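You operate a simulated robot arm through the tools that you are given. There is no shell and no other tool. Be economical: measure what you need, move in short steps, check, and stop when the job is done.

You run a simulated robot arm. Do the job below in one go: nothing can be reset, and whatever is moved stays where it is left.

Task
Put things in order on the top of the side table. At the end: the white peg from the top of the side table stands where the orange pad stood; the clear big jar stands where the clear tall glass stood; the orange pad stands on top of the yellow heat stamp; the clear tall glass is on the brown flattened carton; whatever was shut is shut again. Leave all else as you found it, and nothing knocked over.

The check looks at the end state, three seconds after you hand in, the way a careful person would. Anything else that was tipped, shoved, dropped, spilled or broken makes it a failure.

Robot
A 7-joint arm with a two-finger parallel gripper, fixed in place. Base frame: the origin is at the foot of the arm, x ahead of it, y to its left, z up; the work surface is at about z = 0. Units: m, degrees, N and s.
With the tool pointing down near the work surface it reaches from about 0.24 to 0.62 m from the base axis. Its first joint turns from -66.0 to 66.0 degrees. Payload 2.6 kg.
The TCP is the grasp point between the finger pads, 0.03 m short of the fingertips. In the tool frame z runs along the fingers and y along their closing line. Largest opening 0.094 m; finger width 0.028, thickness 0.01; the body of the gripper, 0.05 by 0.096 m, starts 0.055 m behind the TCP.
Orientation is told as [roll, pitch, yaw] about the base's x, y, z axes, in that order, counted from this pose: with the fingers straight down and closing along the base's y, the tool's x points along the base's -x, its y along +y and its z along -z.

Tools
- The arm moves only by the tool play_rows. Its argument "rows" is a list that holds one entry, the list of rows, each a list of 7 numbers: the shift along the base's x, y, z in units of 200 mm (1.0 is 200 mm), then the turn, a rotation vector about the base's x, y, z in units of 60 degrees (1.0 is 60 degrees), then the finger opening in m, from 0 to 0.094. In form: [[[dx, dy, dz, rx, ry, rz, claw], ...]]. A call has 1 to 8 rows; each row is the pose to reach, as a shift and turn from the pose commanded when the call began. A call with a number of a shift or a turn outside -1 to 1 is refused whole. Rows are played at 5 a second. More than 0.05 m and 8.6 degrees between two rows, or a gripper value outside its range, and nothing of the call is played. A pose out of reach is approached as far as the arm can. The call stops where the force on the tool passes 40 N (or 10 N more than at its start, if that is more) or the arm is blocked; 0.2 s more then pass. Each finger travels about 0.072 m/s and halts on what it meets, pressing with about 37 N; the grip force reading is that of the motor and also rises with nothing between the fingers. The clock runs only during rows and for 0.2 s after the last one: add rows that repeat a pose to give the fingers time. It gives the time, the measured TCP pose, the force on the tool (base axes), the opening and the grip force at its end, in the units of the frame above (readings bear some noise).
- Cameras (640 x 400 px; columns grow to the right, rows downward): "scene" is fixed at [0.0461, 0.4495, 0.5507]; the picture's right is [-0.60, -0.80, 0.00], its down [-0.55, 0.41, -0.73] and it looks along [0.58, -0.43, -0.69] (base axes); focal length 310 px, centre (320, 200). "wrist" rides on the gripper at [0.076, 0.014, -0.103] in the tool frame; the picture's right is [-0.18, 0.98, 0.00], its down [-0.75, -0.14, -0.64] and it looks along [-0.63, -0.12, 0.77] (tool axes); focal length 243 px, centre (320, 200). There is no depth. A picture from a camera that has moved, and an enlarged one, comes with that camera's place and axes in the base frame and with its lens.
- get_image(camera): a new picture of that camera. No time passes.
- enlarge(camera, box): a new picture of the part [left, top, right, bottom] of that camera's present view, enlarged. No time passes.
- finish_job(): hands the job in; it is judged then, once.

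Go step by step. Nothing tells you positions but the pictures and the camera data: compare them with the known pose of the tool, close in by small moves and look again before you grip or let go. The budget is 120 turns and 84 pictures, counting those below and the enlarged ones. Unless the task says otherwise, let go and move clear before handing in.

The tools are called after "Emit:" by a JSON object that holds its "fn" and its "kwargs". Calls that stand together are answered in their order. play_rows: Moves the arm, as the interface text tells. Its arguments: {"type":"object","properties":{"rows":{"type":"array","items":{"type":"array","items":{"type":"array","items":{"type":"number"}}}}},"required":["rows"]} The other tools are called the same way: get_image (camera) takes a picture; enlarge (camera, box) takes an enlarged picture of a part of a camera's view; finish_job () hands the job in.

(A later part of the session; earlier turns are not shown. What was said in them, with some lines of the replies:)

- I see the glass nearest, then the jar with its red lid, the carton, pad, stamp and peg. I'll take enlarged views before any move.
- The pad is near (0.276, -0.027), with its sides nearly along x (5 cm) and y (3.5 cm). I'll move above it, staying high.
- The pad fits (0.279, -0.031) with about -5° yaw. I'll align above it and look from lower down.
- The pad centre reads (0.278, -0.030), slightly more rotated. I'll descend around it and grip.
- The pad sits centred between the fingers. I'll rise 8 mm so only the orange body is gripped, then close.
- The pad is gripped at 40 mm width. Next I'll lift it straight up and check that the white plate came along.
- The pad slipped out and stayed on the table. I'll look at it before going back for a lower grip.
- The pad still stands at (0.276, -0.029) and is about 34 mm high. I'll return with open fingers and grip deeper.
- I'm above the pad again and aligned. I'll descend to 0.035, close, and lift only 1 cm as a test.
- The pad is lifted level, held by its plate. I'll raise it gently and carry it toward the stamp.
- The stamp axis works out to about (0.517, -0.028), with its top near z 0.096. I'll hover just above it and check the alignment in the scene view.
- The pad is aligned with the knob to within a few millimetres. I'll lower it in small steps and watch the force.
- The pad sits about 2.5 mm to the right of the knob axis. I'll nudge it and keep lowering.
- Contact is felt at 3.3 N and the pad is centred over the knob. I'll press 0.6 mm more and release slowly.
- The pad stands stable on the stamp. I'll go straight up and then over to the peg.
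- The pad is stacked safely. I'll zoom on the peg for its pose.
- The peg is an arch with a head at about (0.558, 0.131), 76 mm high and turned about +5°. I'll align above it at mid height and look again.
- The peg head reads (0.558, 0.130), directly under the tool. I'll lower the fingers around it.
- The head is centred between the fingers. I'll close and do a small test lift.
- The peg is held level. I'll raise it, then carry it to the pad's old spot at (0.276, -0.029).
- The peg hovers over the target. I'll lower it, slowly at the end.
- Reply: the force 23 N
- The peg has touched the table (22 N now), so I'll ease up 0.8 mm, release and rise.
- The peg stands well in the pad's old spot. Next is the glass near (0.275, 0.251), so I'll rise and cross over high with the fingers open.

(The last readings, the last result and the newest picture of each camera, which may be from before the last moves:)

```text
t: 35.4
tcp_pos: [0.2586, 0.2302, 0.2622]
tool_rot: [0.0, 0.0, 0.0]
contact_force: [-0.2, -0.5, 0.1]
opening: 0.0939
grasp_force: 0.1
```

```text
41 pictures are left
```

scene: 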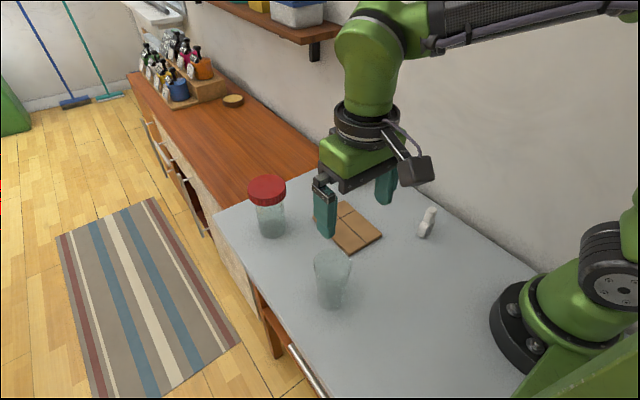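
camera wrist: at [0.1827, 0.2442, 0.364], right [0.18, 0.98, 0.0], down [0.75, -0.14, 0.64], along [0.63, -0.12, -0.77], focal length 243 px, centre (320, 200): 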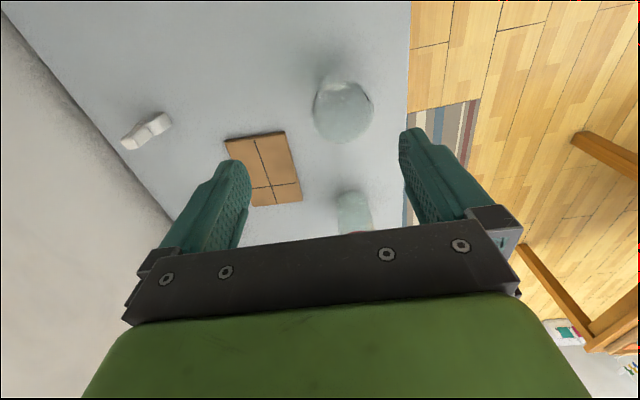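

The glass is just ahead of the tool. I'll zoom in to refine its place.

Emit:
{"fn": "enlarge", "kwargs": {"camera": "wrist", "box": [280, 50, 420, 150]}}

Emit:
{"fn": "enlarge", "kwargs": {"camera": "scene", "box": [280, 230, 380, 320]}}

```text
4.00 times, centred on (350, 100) of wrist
camera zoom: at [0.1827, 0.2442, 0.364], right [0.18, 0.98, 0.0], down [0.75, -0.14, 0.64], along [0.63, -0.12, -0.77], focal length 970 px, centre (200, 600)
```

zoom: 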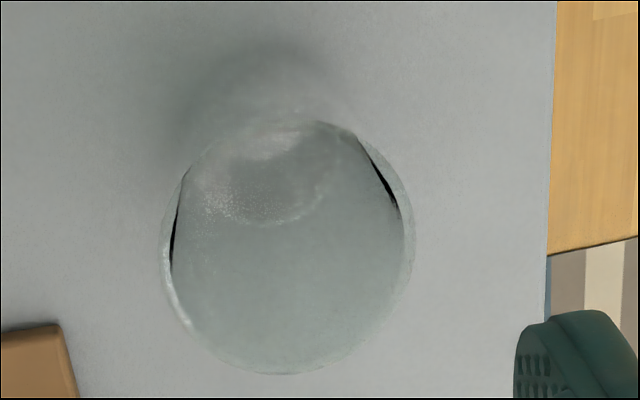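

```text
4.44 times, centred on (330, 275) of scene
camera zoom: at [0.0461, 0.4495, 0.5507], right [-0.6, -0.8, 0.0], down [-0.55, 0.41, -0.73], along [0.58, -0.43, -0.69], focal length 1380 px, centre (276, -133)
```

zoom: 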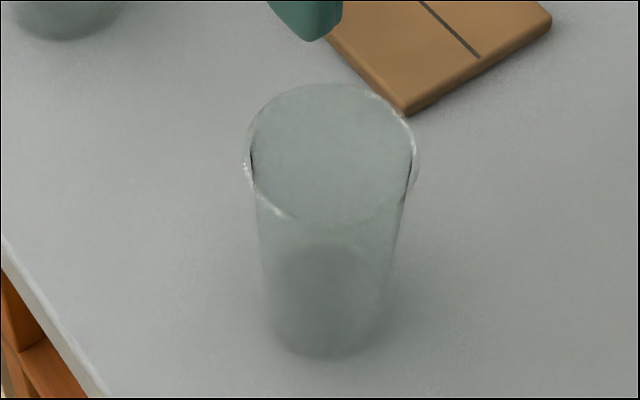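

The glass axis is near (0.274, 0.251), 12 cm tall with a 63 mm rim. I'll centre over it with the tips still above the rim.

Emit:
{"fn": "play_rows", "kwargs": {"rows": [[[0.04, 0.05, -0.1, 0, 0, 0, 0.094], [0.077, 0.104, -0.25, 0, 0, 0, 0.094], [0.077, 0.104, -0.42, 0, 0, 0, 0.094], [0.077, 0.104, -0.42, 0, 0, 0, 0.094]]]}}

Emit:
{"fn": "get_image", "kwargs": {"camera": "wrist"}}

Emit:
{"fn": "enlarge", "kwargs": {"camera": "scene", "box": [260, 170, 420, 320]}}

```text
t: 36.4
tcp_pos: [0.2729, 0.2497, 0.1763]
tool_rot: [0.0, 0.1, -0.1]
contact_force: [0.4, 0.6, 0.6]
opening: 0.0938
grasp_force: 0.1
```

```text
38 pictures are left
camera wrist: at [0.1975, 0.2642, 0.2774], right [0.18, 0.98, 0.0], down [0.75, -0.14, 0.64], along [0.63, -0.12, -0.77], focal length 243 px, centre (320, 200)
```

wrist: 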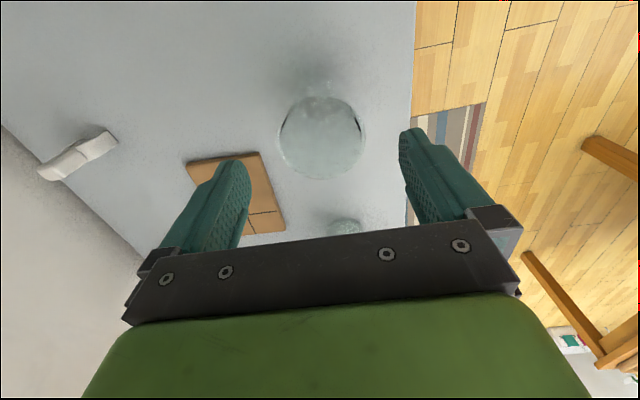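

```text
2.67 times, centred on (340, 245) of scene
camera zoom: at [0.0461, 0.4495, 0.5507], right [-0.6, -0.8, 0.0], down [-0.55, 0.41, -0.73], along [0.58, -0.43, -0.69], focal length 828 px, centre (267, 80)
```

zoom: 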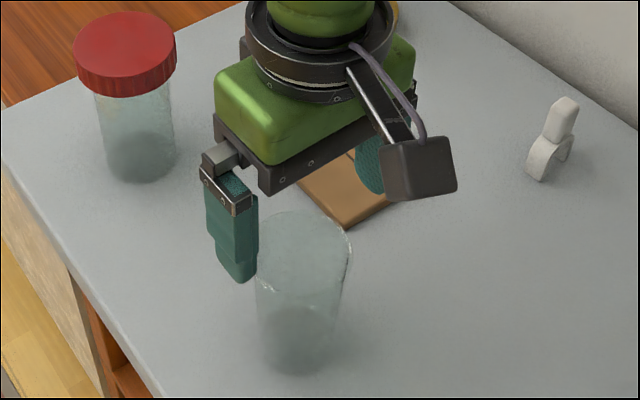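

The rim is centred between the fingers. I'll descend to TCP z ≈ 0.08.

Emit:
{"fn": "play_rows", "kwargs": {"rows": [[[0, 0.005, -0.12, 0, 0, 0, 0.094], [0, 0.005, -0.24, 0, 0, 0, 0.094], [0, 0.005, -0.36, 0, 0, 0, 0.094], [0, 0.005, -0.48, 0, 0, 0, 0.094], [0, 0.005, -0.48, 0, 0, 0, 0.094]]]}}

Emit:
{"fn": "get_image", "kwargs": {"camera": "wrist"}}

Emit:
{"fn": "enlarge", "kwargs": {"camera": "scene", "box": [260, 190, 420, 320]}}

```text
t: 37.6
tcp_pos: [0.2725, 0.2528, 0.0795]
tool_rot: [0.0, 0.1, 0.0]
contact_force: [0.0, -0.1, -0.1]
opening: 0.0939
grasp_force: 0.1
```

```text
36 pictures are left
camera wrist: at [0.1967, 0.2668, 0.1808], right [0.18, 0.98, 0.0], down [0.75, -0.14, 0.64], along [0.63, -0.12, -0.77], focal length 243 px, centre (320, 200)
```

wrist: 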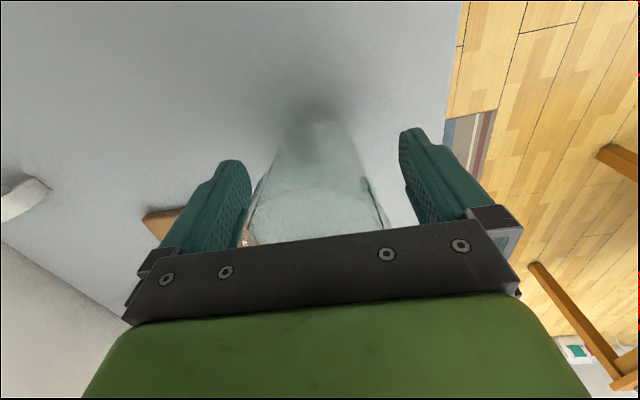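

```text
3.08 times, centred on (340, 255) of scene
camera zoom: at [0.0461, 0.4495, 0.5507], right [-0.6, -0.8, 0.0], down [-0.55, 0.41, -0.73], along [0.58, -0.43, -0.69], focal length 955 px, centre (258, 31)
```

zoom: 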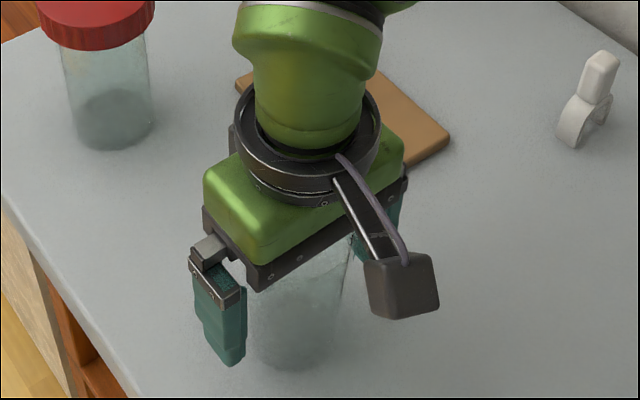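

The glass is between the fingers and clear of the gripper body. I'll close gently and test lift.

Emit:
{"fn": "play_rows", "kwargs": {"rows": [[[0, 0, 0, 0, 0, 0, 0.08], [0, 0, 0, 0, 0, 0, 0.07], [0, 0, 0, 0, 0, 0, 0.064], [0, 0, 0, 0, 0, 0, 0.058], [0, 0, 0, 0, 0, 0, 0.052], [0, 0, 0, 0, 0, 0, 0.046], [0, 0, 0, 0, 0, 0, 0.046]]]}}

Emit:
{"fn": "play_rows", "kwargs": {"rows": [[[0, 0, 0.03, 0, 0, 0, 0.046], [0, 0, 0.06, 0, 0, 0, 0.046], [0, 0, 0.1, 0, 0, 0, 0.046], [0, 0, 0.15, 0, 0, 0, 0.046]]]}}

Emit:
{"fn": "get_image", "kwargs": {"camera": "scene"}}

Emit:
{"fn": "get_image", "kwargs": {"camera": "wrist"}}

```text
t: 39.2
tcp_pos: [0.2718, 0.253, 0.0793]
tool_rot: [0.0, 0.0, 0.0]
contact_force: [0.8, 0.2, -2.2]
opening: 0.0686
grasp_force: 37.0
```

```text
t: 40.2
tcp_pos: [0.2738, 0.2556, 0.11]
tool_rot: [0.0, 0.0, 0.0]
contact_force: [0.2, -0.3, -2.7]
opening: 0.0687
grasp_force: 36.9
```

```text
34 pictures are left
```

scene: 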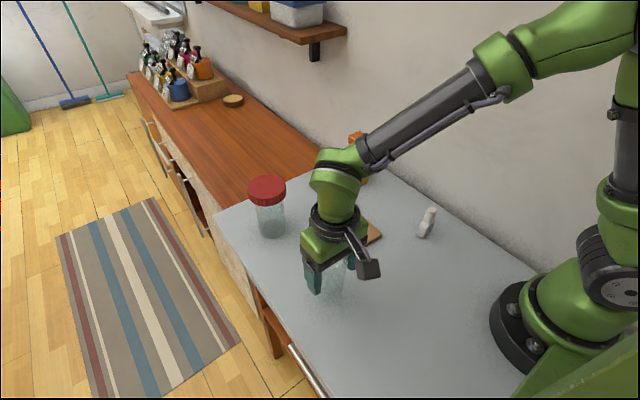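

```text
33 pictures are left
camera wrist: at [0.1975, 0.268, 0.212], right [0.18, 0.98, 0.0], down [0.75, -0.14, 0.64], along [0.63, -0.12, -0.77], focal length 243 px, centre (320, 200)
```

wrist: 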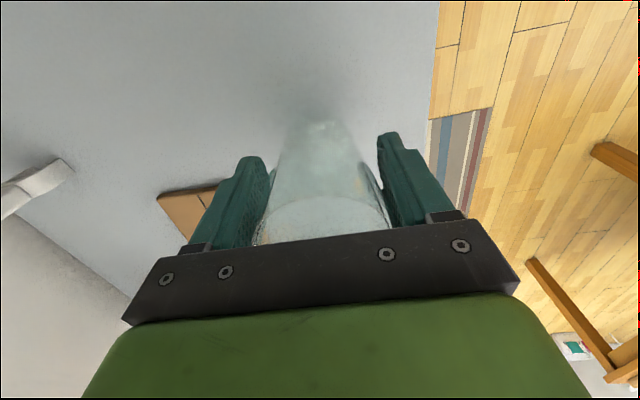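

The glass is held (about 2.7 N weight). I'll raise it and carry it to above the carton centre, near (0.397, 0.113).

Emit:
{"fn": "play_rows", "kwargs": {"rows": [[[0, 0, 0.08, 0, 0, 0, 0.046], [0, 0, 0.2, 0, 0, 0, 0.046], [0.06, -0.06, 0.26, 0, 0, 0, 0.046], [0.17, -0.19, 0.28, 0, 0, 0, 0.046], [0.3, -0.34, 0.28, 0, 0, 0, 0.046], [0.44, -0.5, 0.28, 0, 0, 0, 0.046], [0.56, -0.64, 0.28, 0, 0, 0, 0.046], [0.62, -0.7, 0.28, 0, 0, 0, 0.046]]]}}

Emit:
{"fn": "get_image", "kwargs": {"camera": "wrist"}}

Emit:
{"fn": "get_image", "kwargs": {"camera": "scene"}}

```text
t: 42.0
tcp_pos: [0.3988, 0.1147, 0.1658]
tool_rot: [0.1, 0.0, 0.0]
contact_force: [-0.5, -0.2, -2.9]
opening: 0.0688
grasp_force: 36.1
```

```text
32 pictures are left
camera wrist: at [0.323, 0.1279, 0.268], right [0.18, 0.98, 0.0], down [0.75, -0.14, 0.64], along [0.63, -0.12, -0.77], focal length 243 px, centre (320, 200)
```

wrist: 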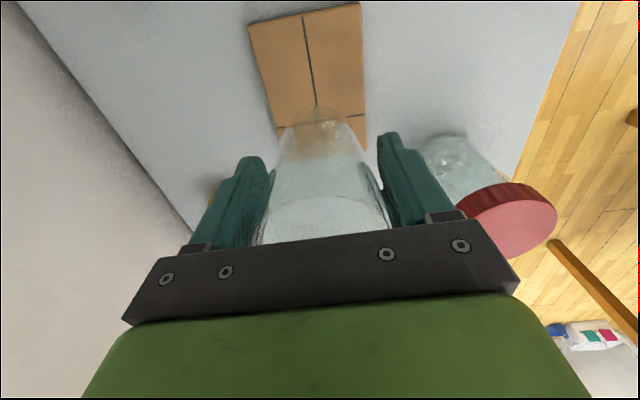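

```text
31 pictures are left
```

scene: 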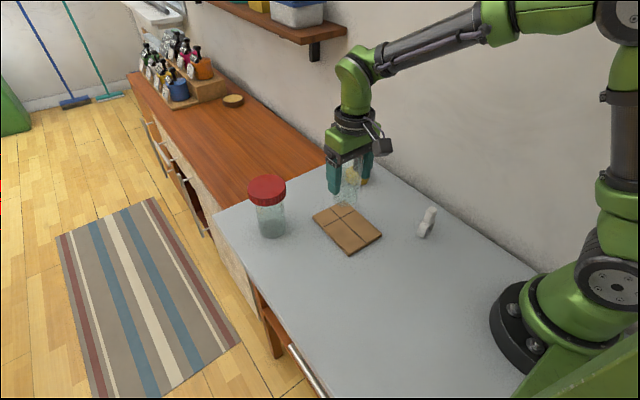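

The carton centre is confirmed at about (0.40, 0.112), beneath the glass. I'll lower it in steps.

Emit:
{"fn": "play_rows", "kwargs": {"rows": [[[0, -0.01, -0.08, 0, 0, 0, 0.046], [0, -0.01, -0.18, 0, 0, 0, 0.046], [0, -0.01, -0.27, 0, 0, 0, 0.046], [0, -0.01, -0.325, 0, 0, 0, 0.046]]]}}

Emit:
{"fn": "play_rows", "kwargs": {"rows": [[[0, 0, -0.01, 0, 0, 0, 0.046], [0, 0, -0.02, 0, 0, 0, 0.046]]]}}

Emit:
{"fn": "play_rows", "kwargs": {"rows": [[[0, 0, -0.01, 0, 0, 0, 0.046]]]}}

Emit:
{"fn": "enlarge", "kwargs": {"camera": "scene", "box": [290, 140, 410, 260]}}

```text
t: 43.0
tcp_pos: [0.3996, 0.1104, 0.1017]
tool_rot: [-0.1, 0.0, 0.1]
contact_force: [0.5, -0.5, -2.0]
opening: 0.0685
grasp_force: 37.0
```

```text
t: 43.6
tcp_pos: [0.3976, 0.1122, 0.0975]
tool_rot: [0.1, 0.0, 0.0]
contact_force: [0.5, -0.3, -2.8]
opening: 0.0687
grasp_force: 36.9
```

```text
t: 44.0
tcp_pos: [0.3996, 0.1114, 0.0958]
tool_rot: [-0.1, 0.0, 0.0]
contact_force: [0.6, -0.1, -1.4]
opening: 0.0687
grasp_force: 36.9
```

```text
3.33 times, centred on (350, 200) of scene
camera zoom: at [0.0461, 0.4495, 0.5507], right [-0.6, -0.8, 0.0], down [-0.55, 0.41, -0.73], along [0.58, -0.43, -0.69], focal length 1035 px, centre (220, 200)
```

zoom: 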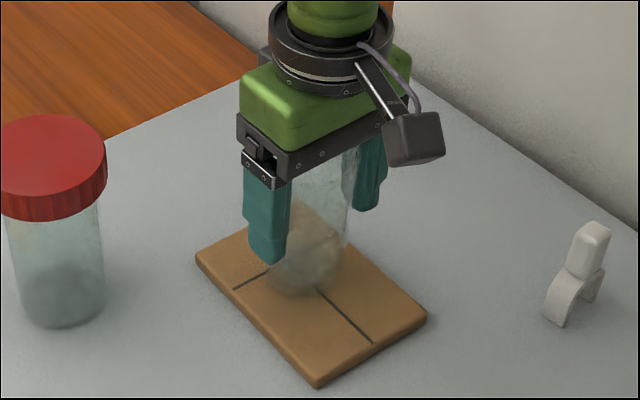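

Force only begins to change. I'll continue in 1 mm steps until contact.

Emit:
{"fn": "play_rows", "kwargs": {"rows": [[[0, 0, -0.005, 0, 0, 0, 0.046], [0, 0, -0.005, 0, 0, 0, 0.046]]]}}

Emit:
{"fn": "play_rows", "kwargs": {"rows": [[[0, 0, -0.006, 0, 0, 0, 0.046], [0, 0, -0.006, 0, 0, 0, 0.046]]]}}

Emit:
{"fn": "play_rows", "kwargs": {"rows": [[[0, 0, -0.006, 0, 0, 0, 0.046], [0, 0, -0.006, 0, 0, 0, 0.046]]]}}

```text
t: 44.6
tcp_pos: [0.3981, 0.1123, 0.0959]
tool_rot: [0.0, 0.0, 0.1]
contact_force: [0.9, 0.3, -2.4]
opening: 0.0686
grasp_force: 37.4
```

```text
t: 45.2
tcp_pos: [0.3986, 0.1117, 0.0928]
tool_rot: [0.0, 0.0, -0.1]
contact_force: [0.2, 0.4, -1.4]
opening: 0.0686
grasp_force: 36.9
```

```text
t: 45.8
tcp_pos: [0.3979, 0.1109, 0.0922]
tool_rot: [0.0, 0.0, -0.1]
contact_force: [-0.4, 0.4, -2.1]
opening: 0.0687
grasp_force: 37.1
```

Emit:
{"fn": "play_rows", "kwargs": {"rows": [[[0, 0, -0.006, 0, 0, 0, 0.046], [0, 0, -0.006, 0, 0, 0, 0.046]]]}}

Emit:
{"fn": "play_rows", "kwargs": {"rows": [[[0, 0, -0.006, 0, 0, 0, 0.046], [0, 0, -0.006, 0, 0, 0, 0.046]]]}}

```text
t: 46.4
tcp_pos: [0.3977, 0.1129, 0.0914]
tool_rot: [0.0, 0.0, 0.0]
contact_force: [-0.8, -0.4, -2.0]
opening: 0.0684
grasp_force: 37.2
```

```text
t: 47.0
tcp_pos: [0.3979, 0.1118, 0.0907]
tool_rot: [0.0, -0.1, 0.0]
contact_force: [-2.3, -0.2, 8.3]
opening: 0.0685
grasp_force: 37.0
```

The glass now rests on the carton (8 N). I'll release and rise straight up past the rim.

Emit:
{"fn": "play_rows", "kwargs": {"rows": [[[0, 0, 0.001, 0, 0, 0, 0.072], [0, 0, 0.001, 0, 0, 0, 0.08], [0, 0, 0.001, 0, 0, 0, 0.094], [0, 0, 0.001, 0, 0, 0, 0.094]]]}}

Emit:
{"fn": "get_image", "kwargs": {"camera": "wrist"}}

```text
t: 48.0
tcp_pos: [0.3973, 0.112, 0.0902]
tool_rot: [0.0, 0.1, 0.0]
contact_force: [0.4, 0.3, 1.0]
opening: 0.0938
grasp_force: 0.1
```

```text
29 pictures are left
camera wrist: at [0.322, 0.1249, 0.1923], right [0.18, 0.98, 0.0], down [0.75, -0.14, 0.64], along [0.63, -0.12, -0.77], focal length 243 px, centre (320, 200)
```

wrist: 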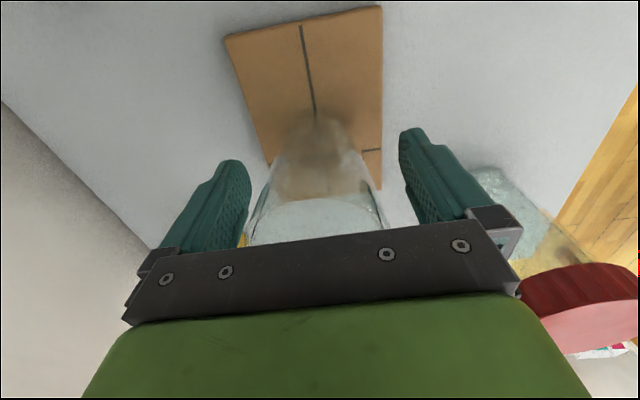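

Fingers are clear of the glass. I'll rise to z ≈ 0.27, then go toward the jar.

Emit:
{"fn": "play_rows", "kwargs": {"rows": [[[0, 0, 0.15, 0, 0, 0, 0.094], [0, 0, 0.38, 0, 0, 0, 0.094], [0, 0, 0.6, 0, 0, 0, 0.094], [0, 0.0, 0.83, 0, 0, 0, 0.094], [0.05, 0.2, 0.93, 0, 0, 0, 0.094], [0.1, 0.4, 0.93, 0, 0, 0, 0.094], [0.15, 0.58, 0.93, 0, 0, 0, 0.094], [0.15, 0.58, 0.93, 0, 0, 0, 0.094]]]}}

Emit:
{"fn": "get_image", "kwargs": {"camera": "wrist"}}

Emit:
{"fn": "get_image", "kwargs": {"camera": "scene"}}

```text
t: 49.8
tcp_pos: [0.4254, 0.2277, 0.2788]
tool_rot: [0.0, 0.0, -0.1]
contact_force: [0.1, 0.1, -0.4]
opening: 0.0939
grasp_force: 0.1
```

```text
28 pictures are left
camera wrist: at [0.3491, 0.2417, 0.38], right [0.18, 0.98, 0.0], down [0.75, -0.14, 0.64], along [0.63, -0.12, -0.77], focal length 243 px, centre (320, 200)
```

wrist: 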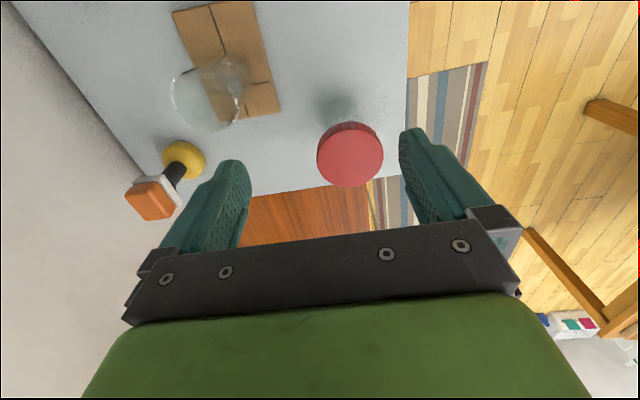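

```text
27 pictures are left
```

scene: 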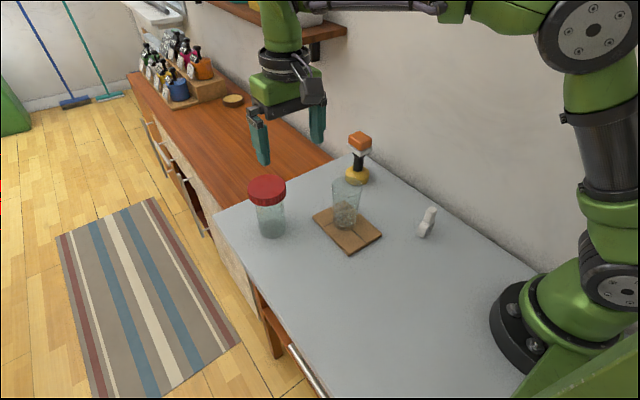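

The glass stands on the carton. I'll zoom both cameras on the jar for its size and place.

Emit:
{"fn": "enlarge", "kwargs": {"camera": "wrist", "box": [290, 80, 410, 200]}}

Emit:
{"fn": "enlarge", "kwargs": {"camera": "scene", "box": [220, 160, 320, 250]}}

```text
3.33 times, centred on (350, 140) of wrist
camera zoom: at [0.3491, 0.2417, 0.38], right [0.18, 0.98, 0.0], down [0.75, -0.14, 0.64], along [0.63, -0.12, -0.77], focal length 809 px, centre (220, 400)
```

zoom: 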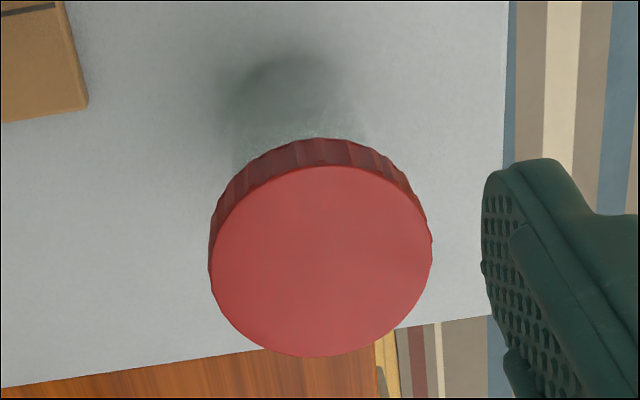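

```text
4.44 times, centred on (270, 205) of scene
camera zoom: at [0.0461, 0.4495, 0.5507], right [-0.6, -0.8, 0.0], down [-0.55, 0.41, -0.73], along [0.58, -0.43, -0.69], focal length 1380 px, centre (542, 178)
```

zoom: 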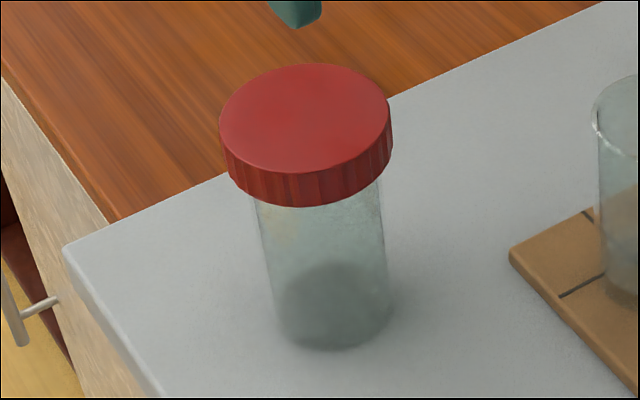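

Triangulation gives the jar axis at (0.501, 0.250), with the lid 80 mm wide, its top at z 0.125 and its rim wider than the body. Straight fingers would meet the lid first, so I'll centre above and grip at lid height, testing with a tiny lift.

Emit:
{"fn": "play_rows", "kwargs": {"rows": [[[0.1, 0.03, 0, 0, 0, 0, 0.094], [0.28, 0.08, -0.05, 0, 0, 0, 0.094], [0.378, 0.109, -0.2, 0, 0, 0, 0.094], [0.378, 0.109, -0.4, 0, 0, 0, 0.094], [0.378, 0.109, -0.44, 0, 0, 0, 0.094]]]}}

Emit:
{"fn": "get_image", "kwargs": {"camera": "wrist"}}

Emit:
{"fn": "enlarge", "kwargs": {"camera": "scene", "box": [200, 100, 340, 250]}}

```text
t: 51.0
tcp_pos: [0.5024, 0.2501, 0.1883]
tool_rot: [0.0, -0.1, 0.0]
contact_force: [-0.6, 0.5, 0.8]
opening: 0.094
grasp_force: 0.1
```

```text
24 pictures are left
camera wrist: at [0.4277, 0.2635, 0.2898], right [0.18, 0.98, 0.0], down [0.75, -0.14, 0.64], along [0.63, -0.12, -0.77], focal length 243 px, centre (320, 200)
```

wrist: 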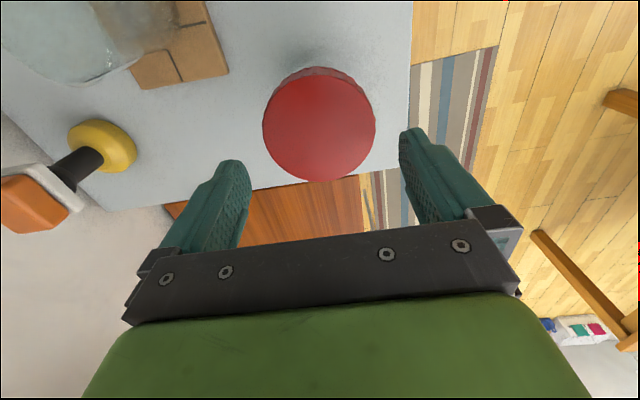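

```text
2.67 times, centred on (270, 175) of scene
camera zoom: at [0.0461, 0.4495, 0.5507], right [-0.6, -0.8, 0.0], down [-0.55, 0.41, -0.73], along [0.58, -0.43, -0.69], focal length 828 px, centre (453, 267)
```

zoom: 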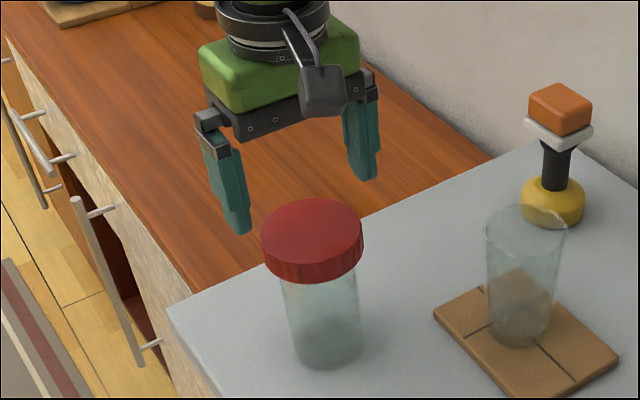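

The lid centre reads (0.499, 0.249), so the tool is well centred. I'll descend around the lid.

Emit:
{"fn": "play_rows", "kwargs": {"rows": [[[-0.012, -0.005, -0.1, 0, 0, 0, 0.094], [-0.012, -0.005, -0.18, 0, 0, 0, 0.094], [-0.012, -0.005, -0.25, 0, 0, 0, 0.094], [-0.012, -0.005, -0.32, 0, 0, 0, 0.094], [-0.012, -0.005, -0.41, 0, 0, 0, 0.094], [-0.012, -0.005, -0.41, 0, 0, 0, 0.094]]]}}

Emit:
{"fn": "get_image", "kwargs": {"camera": "wrist"}}

Emit:
{"fn": "enlarge", "kwargs": {"camera": "scene", "box": [200, 120, 340, 250]}}

```text
t: 52.4
tcp_pos: [0.5034, 0.2484, 0.1067]
tool_rot: [0.0, 0.0, 0.0]
contact_force: [0.5, -0.2, -0.4]
opening: 0.094
grasp_force: 0.0
```

```text
22 pictures are left
camera wrist: at [0.4266, 0.2617, 0.2082], right [0.18, 0.98, 0.0], down [0.75, -0.14, 0.64], along [0.63, -0.12, -0.77], focal length 243 px, centre (320, 200)
```

wrist: 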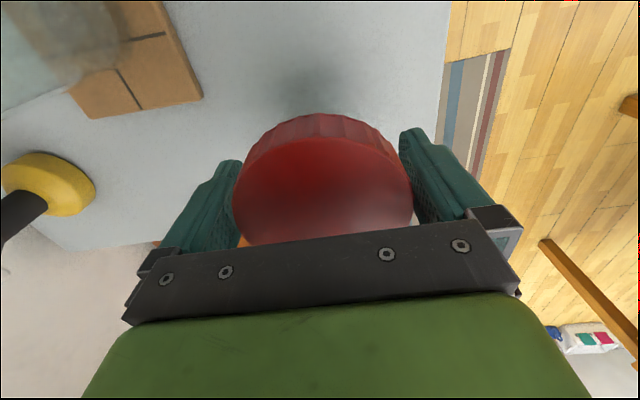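

```text
3.08 times, centred on (270, 185) of scene
camera zoom: at [0.0461, 0.4495, 0.5507], right [-0.6, -0.8, 0.0], down [-0.55, 0.41, -0.73], along [0.58, -0.43, -0.69], focal length 955 px, centre (474, 246)
```

zoom: 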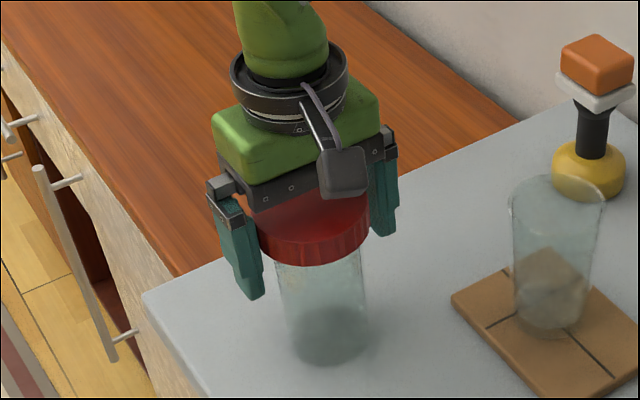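

The lid is between the fingers. I'll close and lift just 5 mm to see whether the jar comes with it.

Emit:
{"fn": "play_rows", "kwargs": {"rows": [[[-0.012, 0, 0, 0, 0, 0, 0.094], [-0.012, 0, 0, 0, 0, 0, 0.085], [-0.012, 0, 0, 0, 0, 0, 0.078], [-0.012, 0, 0, 0, 0, 0, 0.07], [-0.012, 0, 0, 0, 0, 0, 0.06], [-0.012, 0, 0, 0, 0, 0, 0.06]]]}}

Emit:
{"fn": "play_rows", "kwargs": {"rows": [[[0, 0, 0.01, 0, 0, 0, 0.06], [0, 0, 0.025, 0, 0, 0, 0.06], [0, 0, 0.025, 0, 0, 0, 0.06]]]}}

Emit:
{"fn": "enlarge", "kwargs": {"camera": "scene", "box": [220, 160, 320, 250]}}

```text
t: 53.8
tcp_pos: [0.4993, 0.2487, 0.1057]
tool_rot: [0.1, 0.0, 0.0]
contact_force: [0.1, 1.0, 0.0]
opening: 0.0811
grasp_force: 37.0
```

```text
t: 54.6
tcp_pos: [0.4982, 0.2485, 0.113]
tool_rot: [0.0, 0.0, 0.0]
contact_force: [-0.2, 0.0, -2.8]
opening: 0.0806
grasp_force: 37.0
```

```text
4.44 times, centred on (270, 205) of scene
camera zoom: at [0.0461, 0.4495, 0.5507], right [-0.6, -0.8, 0.0], down [-0.55, 0.41, -0.73], along [0.58, -0.43, -0.69], focal length 1380 px, centre (542, 178)
```

zoom: 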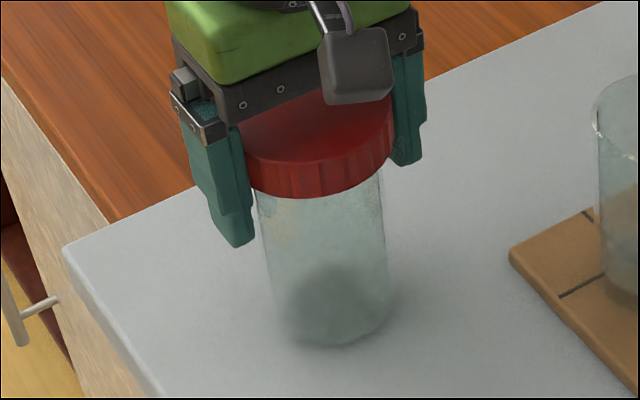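

The force shows about 2.8 N carried, but the picture is unclear. I'll lift 1 cm more and compare.

Emit:
{"fn": "play_rows", "kwargs": {"rows": [[[0, 0, 0.015, 0, 0, 0, 0.06], [0, 0, 0.03, 0, 0, 0, 0.06], [0, 0, 0.05, 0, 0, 0, 0.06], [0, 0, 0.05, 0, 0, 0, 0.06]]]}}

Emit:
{"fn": "enlarge", "kwargs": {"camera": "scene", "box": [220, 160, 320, 250]}}

```text
t: 55.6
tcp_pos: [0.4991, 0.2495, 0.1213]
tool_rot: [0.0, 0.0, -0.1]
contact_force: [0.7, 0.1, -1.6]
opening: 0.081
grasp_force: 37.2
```

```text
4.44 times, centred on (270, 205) of scene
camera zoom: at [0.0461, 0.4495, 0.5507], right [-0.6, -0.8, 0.0], down [-0.55, 0.41, -0.73], along [0.58, -0.43, -0.69], focal length 1380 px, centre (542, 178)
```

zoom: 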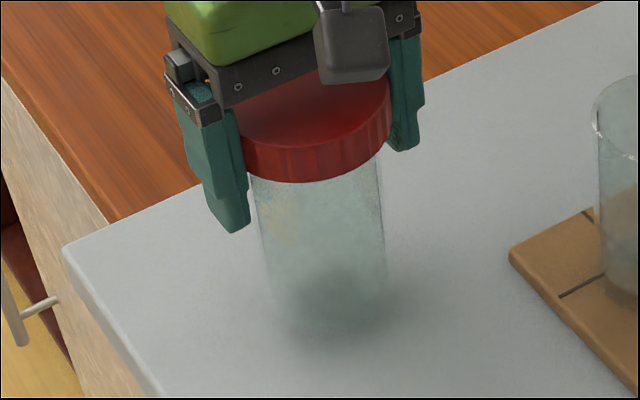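

The jar comes along as one piece with its lid. I'll raise a little more and carry it gently along -x to the glass's old spot at (0.274, 0.251).

Emit:
{"fn": "play_rows", "kwargs": {"rows": [[[-0.02, 0, 0.07, 0, 0, 0, 0.06], [-0.08, 0, 0.12, 0, 0, 0, 0.06], [-0.17, 0, 0.13, 0, 0, 0, 0.06], [-0.27, 0, 0.13, 0, 0, 0, 0.06], [-0.38, 0, 0.13, 0, 0, 0, 0.06], [-0.49, 0, 0.13, 0, 0, 0, 0.06], [-0.58, 0, 0.13, 0, 0, 0, 0.06], [-0.62, 0, 0.13, 0, 0, 0, 0.06]]]}}

Emit:
{"fn": "play_rows", "kwargs": {"rows": [[[-0.04, 0, 0, 0, 0, 0, 0.06], [-0.13, 0.005, 0, 0, 0, 0, 0.06], [-0.23, 0.01, 0, 0, 0, 0, 0.06], [-0.34, 0.01, 0, 0, 0, 0, 0.06], [-0.43, 0.01, 0, 0, 0, 0, 0.06], [-0.48, 0.01, 0, 0, 0, 0, 0.06], [-0.5, 0.01, 0, 0, 0, 0, 0.06], [-0.5, 0.01, 0, 0, 0, 0, 0.06]]]}}

Emit:
{"fn": "get_image", "kwargs": {"camera": "scene"}}

Emit:
{"fn": "get_image", "kwargs": {"camera": "wrist"}}

```text
t: 57.4
tcp_pos: [0.3733, 0.2493, 0.1467]
tool_rot: [0.0, 0.0, 0.0]
contact_force: [0.1, 0.7, -2.7]
opening: 0.0806
grasp_force: 37.2
```

```text
t: 59.2
tcp_pos: [0.2723, 0.2508, 0.1473]
tool_rot: [-0.1, 0.0, 0.1]
contact_force: [0.7, 0.8, -2.8]
opening: 0.0807
grasp_force: 36.9
```

```text
18 pictures are left
```

scene: 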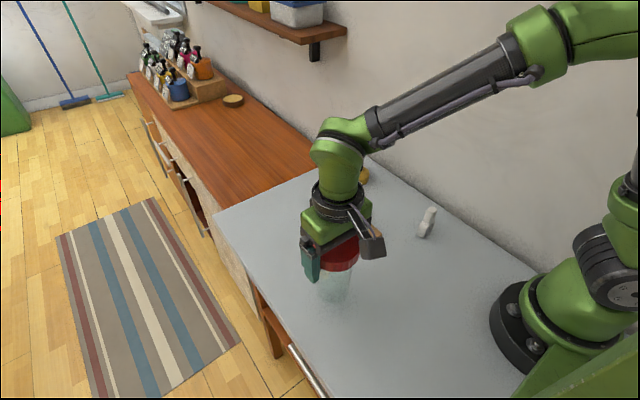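

```text
17 pictures are left
camera wrist: at [0.1987, 0.2645, 0.2498], right [0.18, 0.98, 0.0], down [0.75, -0.14, 0.64], along [0.63, -0.12, -0.77], focal length 243 px, centre (320, 200)
```

wrist: 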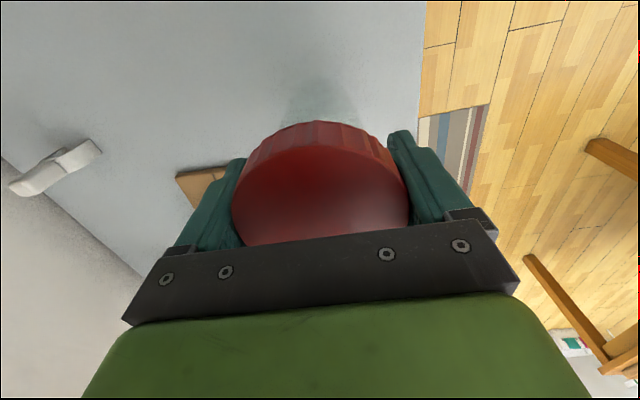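

The jar is over the target. I'll lower it to just above the table, then in fine steps.

Emit:
{"fn": "play_rows", "kwargs": {"rows": [[[0.005, 0, -0.04, 0, 0, 0, 0.06], [0.005, 0, -0.1, 0, 0, 0, 0.06], [0.005, 0, -0.15, 0, 0, 0, 0.06], [0.005, 0, -0.175, 0, 0, 0, 0.06], [0.005, 0, -0.185, 0, 0, 0, 0.06]]]}}

Emit:
{"fn": "play_rows", "kwargs": {"rows": [[[0, 0, -0.005, 0, 0, 0, 0.06], [0, 0, -0.01, 0, 0, 0, 0.06]]]}}

Emit:
{"fn": "play_rows", "kwargs": {"rows": [[[0, 0, -0.006, 0, 0, 0, 0.06], [0, 0, -0.006, 0, 0, 0, 0.06]]]}}

```text
t: 60.4
tcp_pos: [0.2767, 0.2515, 0.1092]
tool_rot: [0.0, 0.0, -0.1]
contact_force: [0.5, 0.4, -2.2]
opening: 0.0806
grasp_force: 36.9
```

```text
t: 61.0
tcp_pos: [0.2751, 0.2521, 0.108]
tool_rot: [0.0, 0.0, 0.0]
contact_force: [-0.1, 0.3, -2.3]
opening: 0.0808
grasp_force: 37.4
```

```text
t: 61.6
tcp_pos: [0.2744, 0.2504, 0.1068]
tool_rot: [0.0, 0.0, 0.0]
contact_force: [0.0, 0.0, -2.6]
opening: 0.0806
grasp_force: 36.9
```

Emit:
{"fn": "play_rows", "kwargs": {"rows": [[[0, 0, -0.005, 0, 0, 0, 0.06], [0, 0, -0.005, 0, 0, 0, 0.06]]]}}

Emit:
{"fn": "play_rows", "kwargs": {"rows": [[[0, 0, -0.004, 0, 0, 0, 0.06], [0, 0, -0.004, 0, 0, 0, 0.06]]]}}

```text
t: 62.2
tcp_pos: [0.2761, 0.2507, 0.1067]
tool_rot: [0.0, 0.0, 0.0]
contact_force: [-0.1, 0.9, 3.9]
opening: 0.0804
grasp_force: 37.2
```

```text
t: 62.8
tcp_pos: [0.2762, 0.2512, 0.1062]
tool_rot: [0.0, 0.0, 0.0]
contact_force: [-3.7, -3.3, 14.7]
opening: 0.0808
grasp_force: 36.8
```

The jar is on the table (14 N). I'll ease up slightly, open fully and check the clearance.

Emit:
{"fn": "play_rows", "kwargs": {"rows": [[[0, 0, 0.003, 0, 0, 0, 0.06], [0, 0, 0.003, 0, 0, 0, 0.084], [0, 0, 0.003, 0, 0, 0, 0.09], [0, 0, 0.003, 0, 0, 0, 0.094], [0, 0, 0.003, 0, 0, 0, 0.094]]]}}

Emit:
{"fn": "get_image", "kwargs": {"camera": "wrist"}}

```text
t: 64.0
tcp_pos: [0.2753, 0.2517, 0.1059]
tool_rot: [0.0, 0.0, 0.0]
contact_force: [-0.1, 0.1, -1.0]
opening: 0.0941
grasp_force: 0.0
```

```text
16 pictures are left
camera wrist: at [0.2003, 0.264, 0.2081], right [0.18, 0.98, 0.0], down [0.75, -0.14, 0.64], along [0.63, -0.12, -0.77], focal length 243 px, centre (320, 200)
```

wrist: 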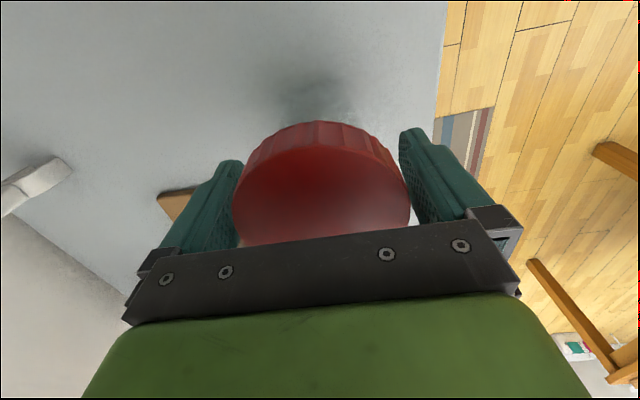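

The fingers are free of the lid. I'll rise straight up and move away for a final look.

Emit:
{"fn": "play_rows", "kwargs": {"rows": [[[0, 0, 0.08, 0, 0, 0, 0.094], [0, 0, 0.2, 0, 0, 0, 0.094], [0, 0, 0.35, 0, 0, 0, 0.094], [0, 0, 0.55, 0, 0, 0, 0.094], [0, 0, 0.75, 0, 0, 0, 0.094], [0, -0.15, 0.9, 0, 0, 0, 0.094], [0, -0.35, 0.9, 0, 0, 0, 0.094], [0, -0.55, 0.9, 0, 0, 0, 0.094]]]}}

Emit:
{"fn": "get_image", "kwargs": {"camera": "scene"}}

Emit:
{"fn": "get_image", "kwargs": {"camera": "wrist"}}

```text
t: 65.8
tcp_pos: [0.2757, 0.142, 0.2865]
tool_rot: [0.0, 0.1, 0.0]
contact_force: [-0.4, -0.6, 0.2]
opening: 0.0936
grasp_force: 0.1
```

```text
15 pictures are left
```

scene: 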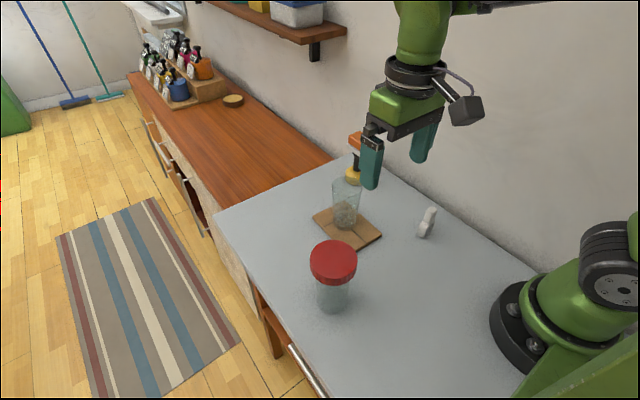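

```text
14 pictures are left
camera wrist: at [0.1999, 0.1548, 0.3888], right [0.18, 0.98, 0.0], down [0.75, -0.14, 0.64], along [0.63, -0.12, -0.77], focal length 243 px, centre (320, 200)
```

wrist: 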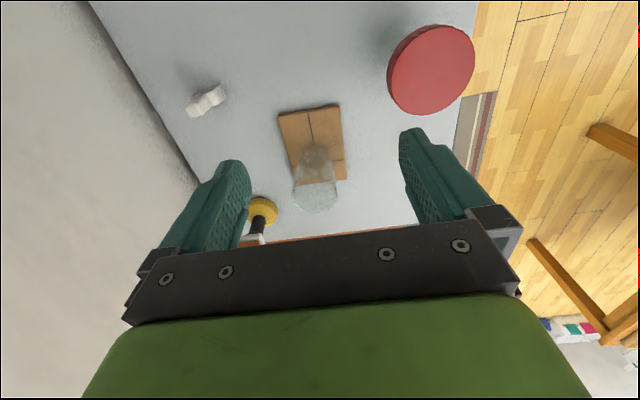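

Everything appears in place. One zoom will check the jar, the glass and the stack.

Emit:
{"fn": "enlarge", "kwargs": {"camera": "scene", "box": [280, 120, 450, 320]}}

```text
2.00 times, centred on (365, 220) of scene
camera zoom: at [0.0461, 0.4495, 0.5507], right [-0.6, -0.8, 0.0], down [-0.55, 0.41, -0.73], along [0.58, -0.43, -0.69], focal length 621 px, centre (230, 160)
```

zoom: 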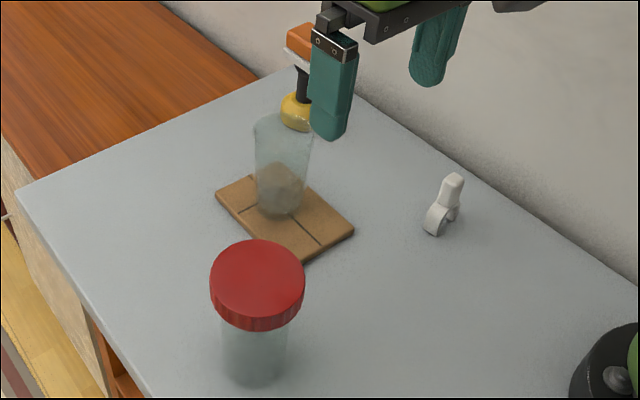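

The jar, glass, peg and pad stack all stand as asked, and the lid is on. I'm handing in.

Emit:
{"fn": "finish_job", "kwargs": {}}

```text
The job is handed in.
```

I handed the job in with all four moves done. The last pictures showed nothing tipped and the jar's lid still on:

- **White peg:** stands where the orange pad was.
- **Orange pad:** stands on top of the yellow heat stamp. It slipped from my first grip but stayed upright on the table, so I picked it up again lower down.
- **Tall glass:** stands on the brown carton.
- **Big jar:** stands where the glass was. I carried it by its lid, which stayed shut.
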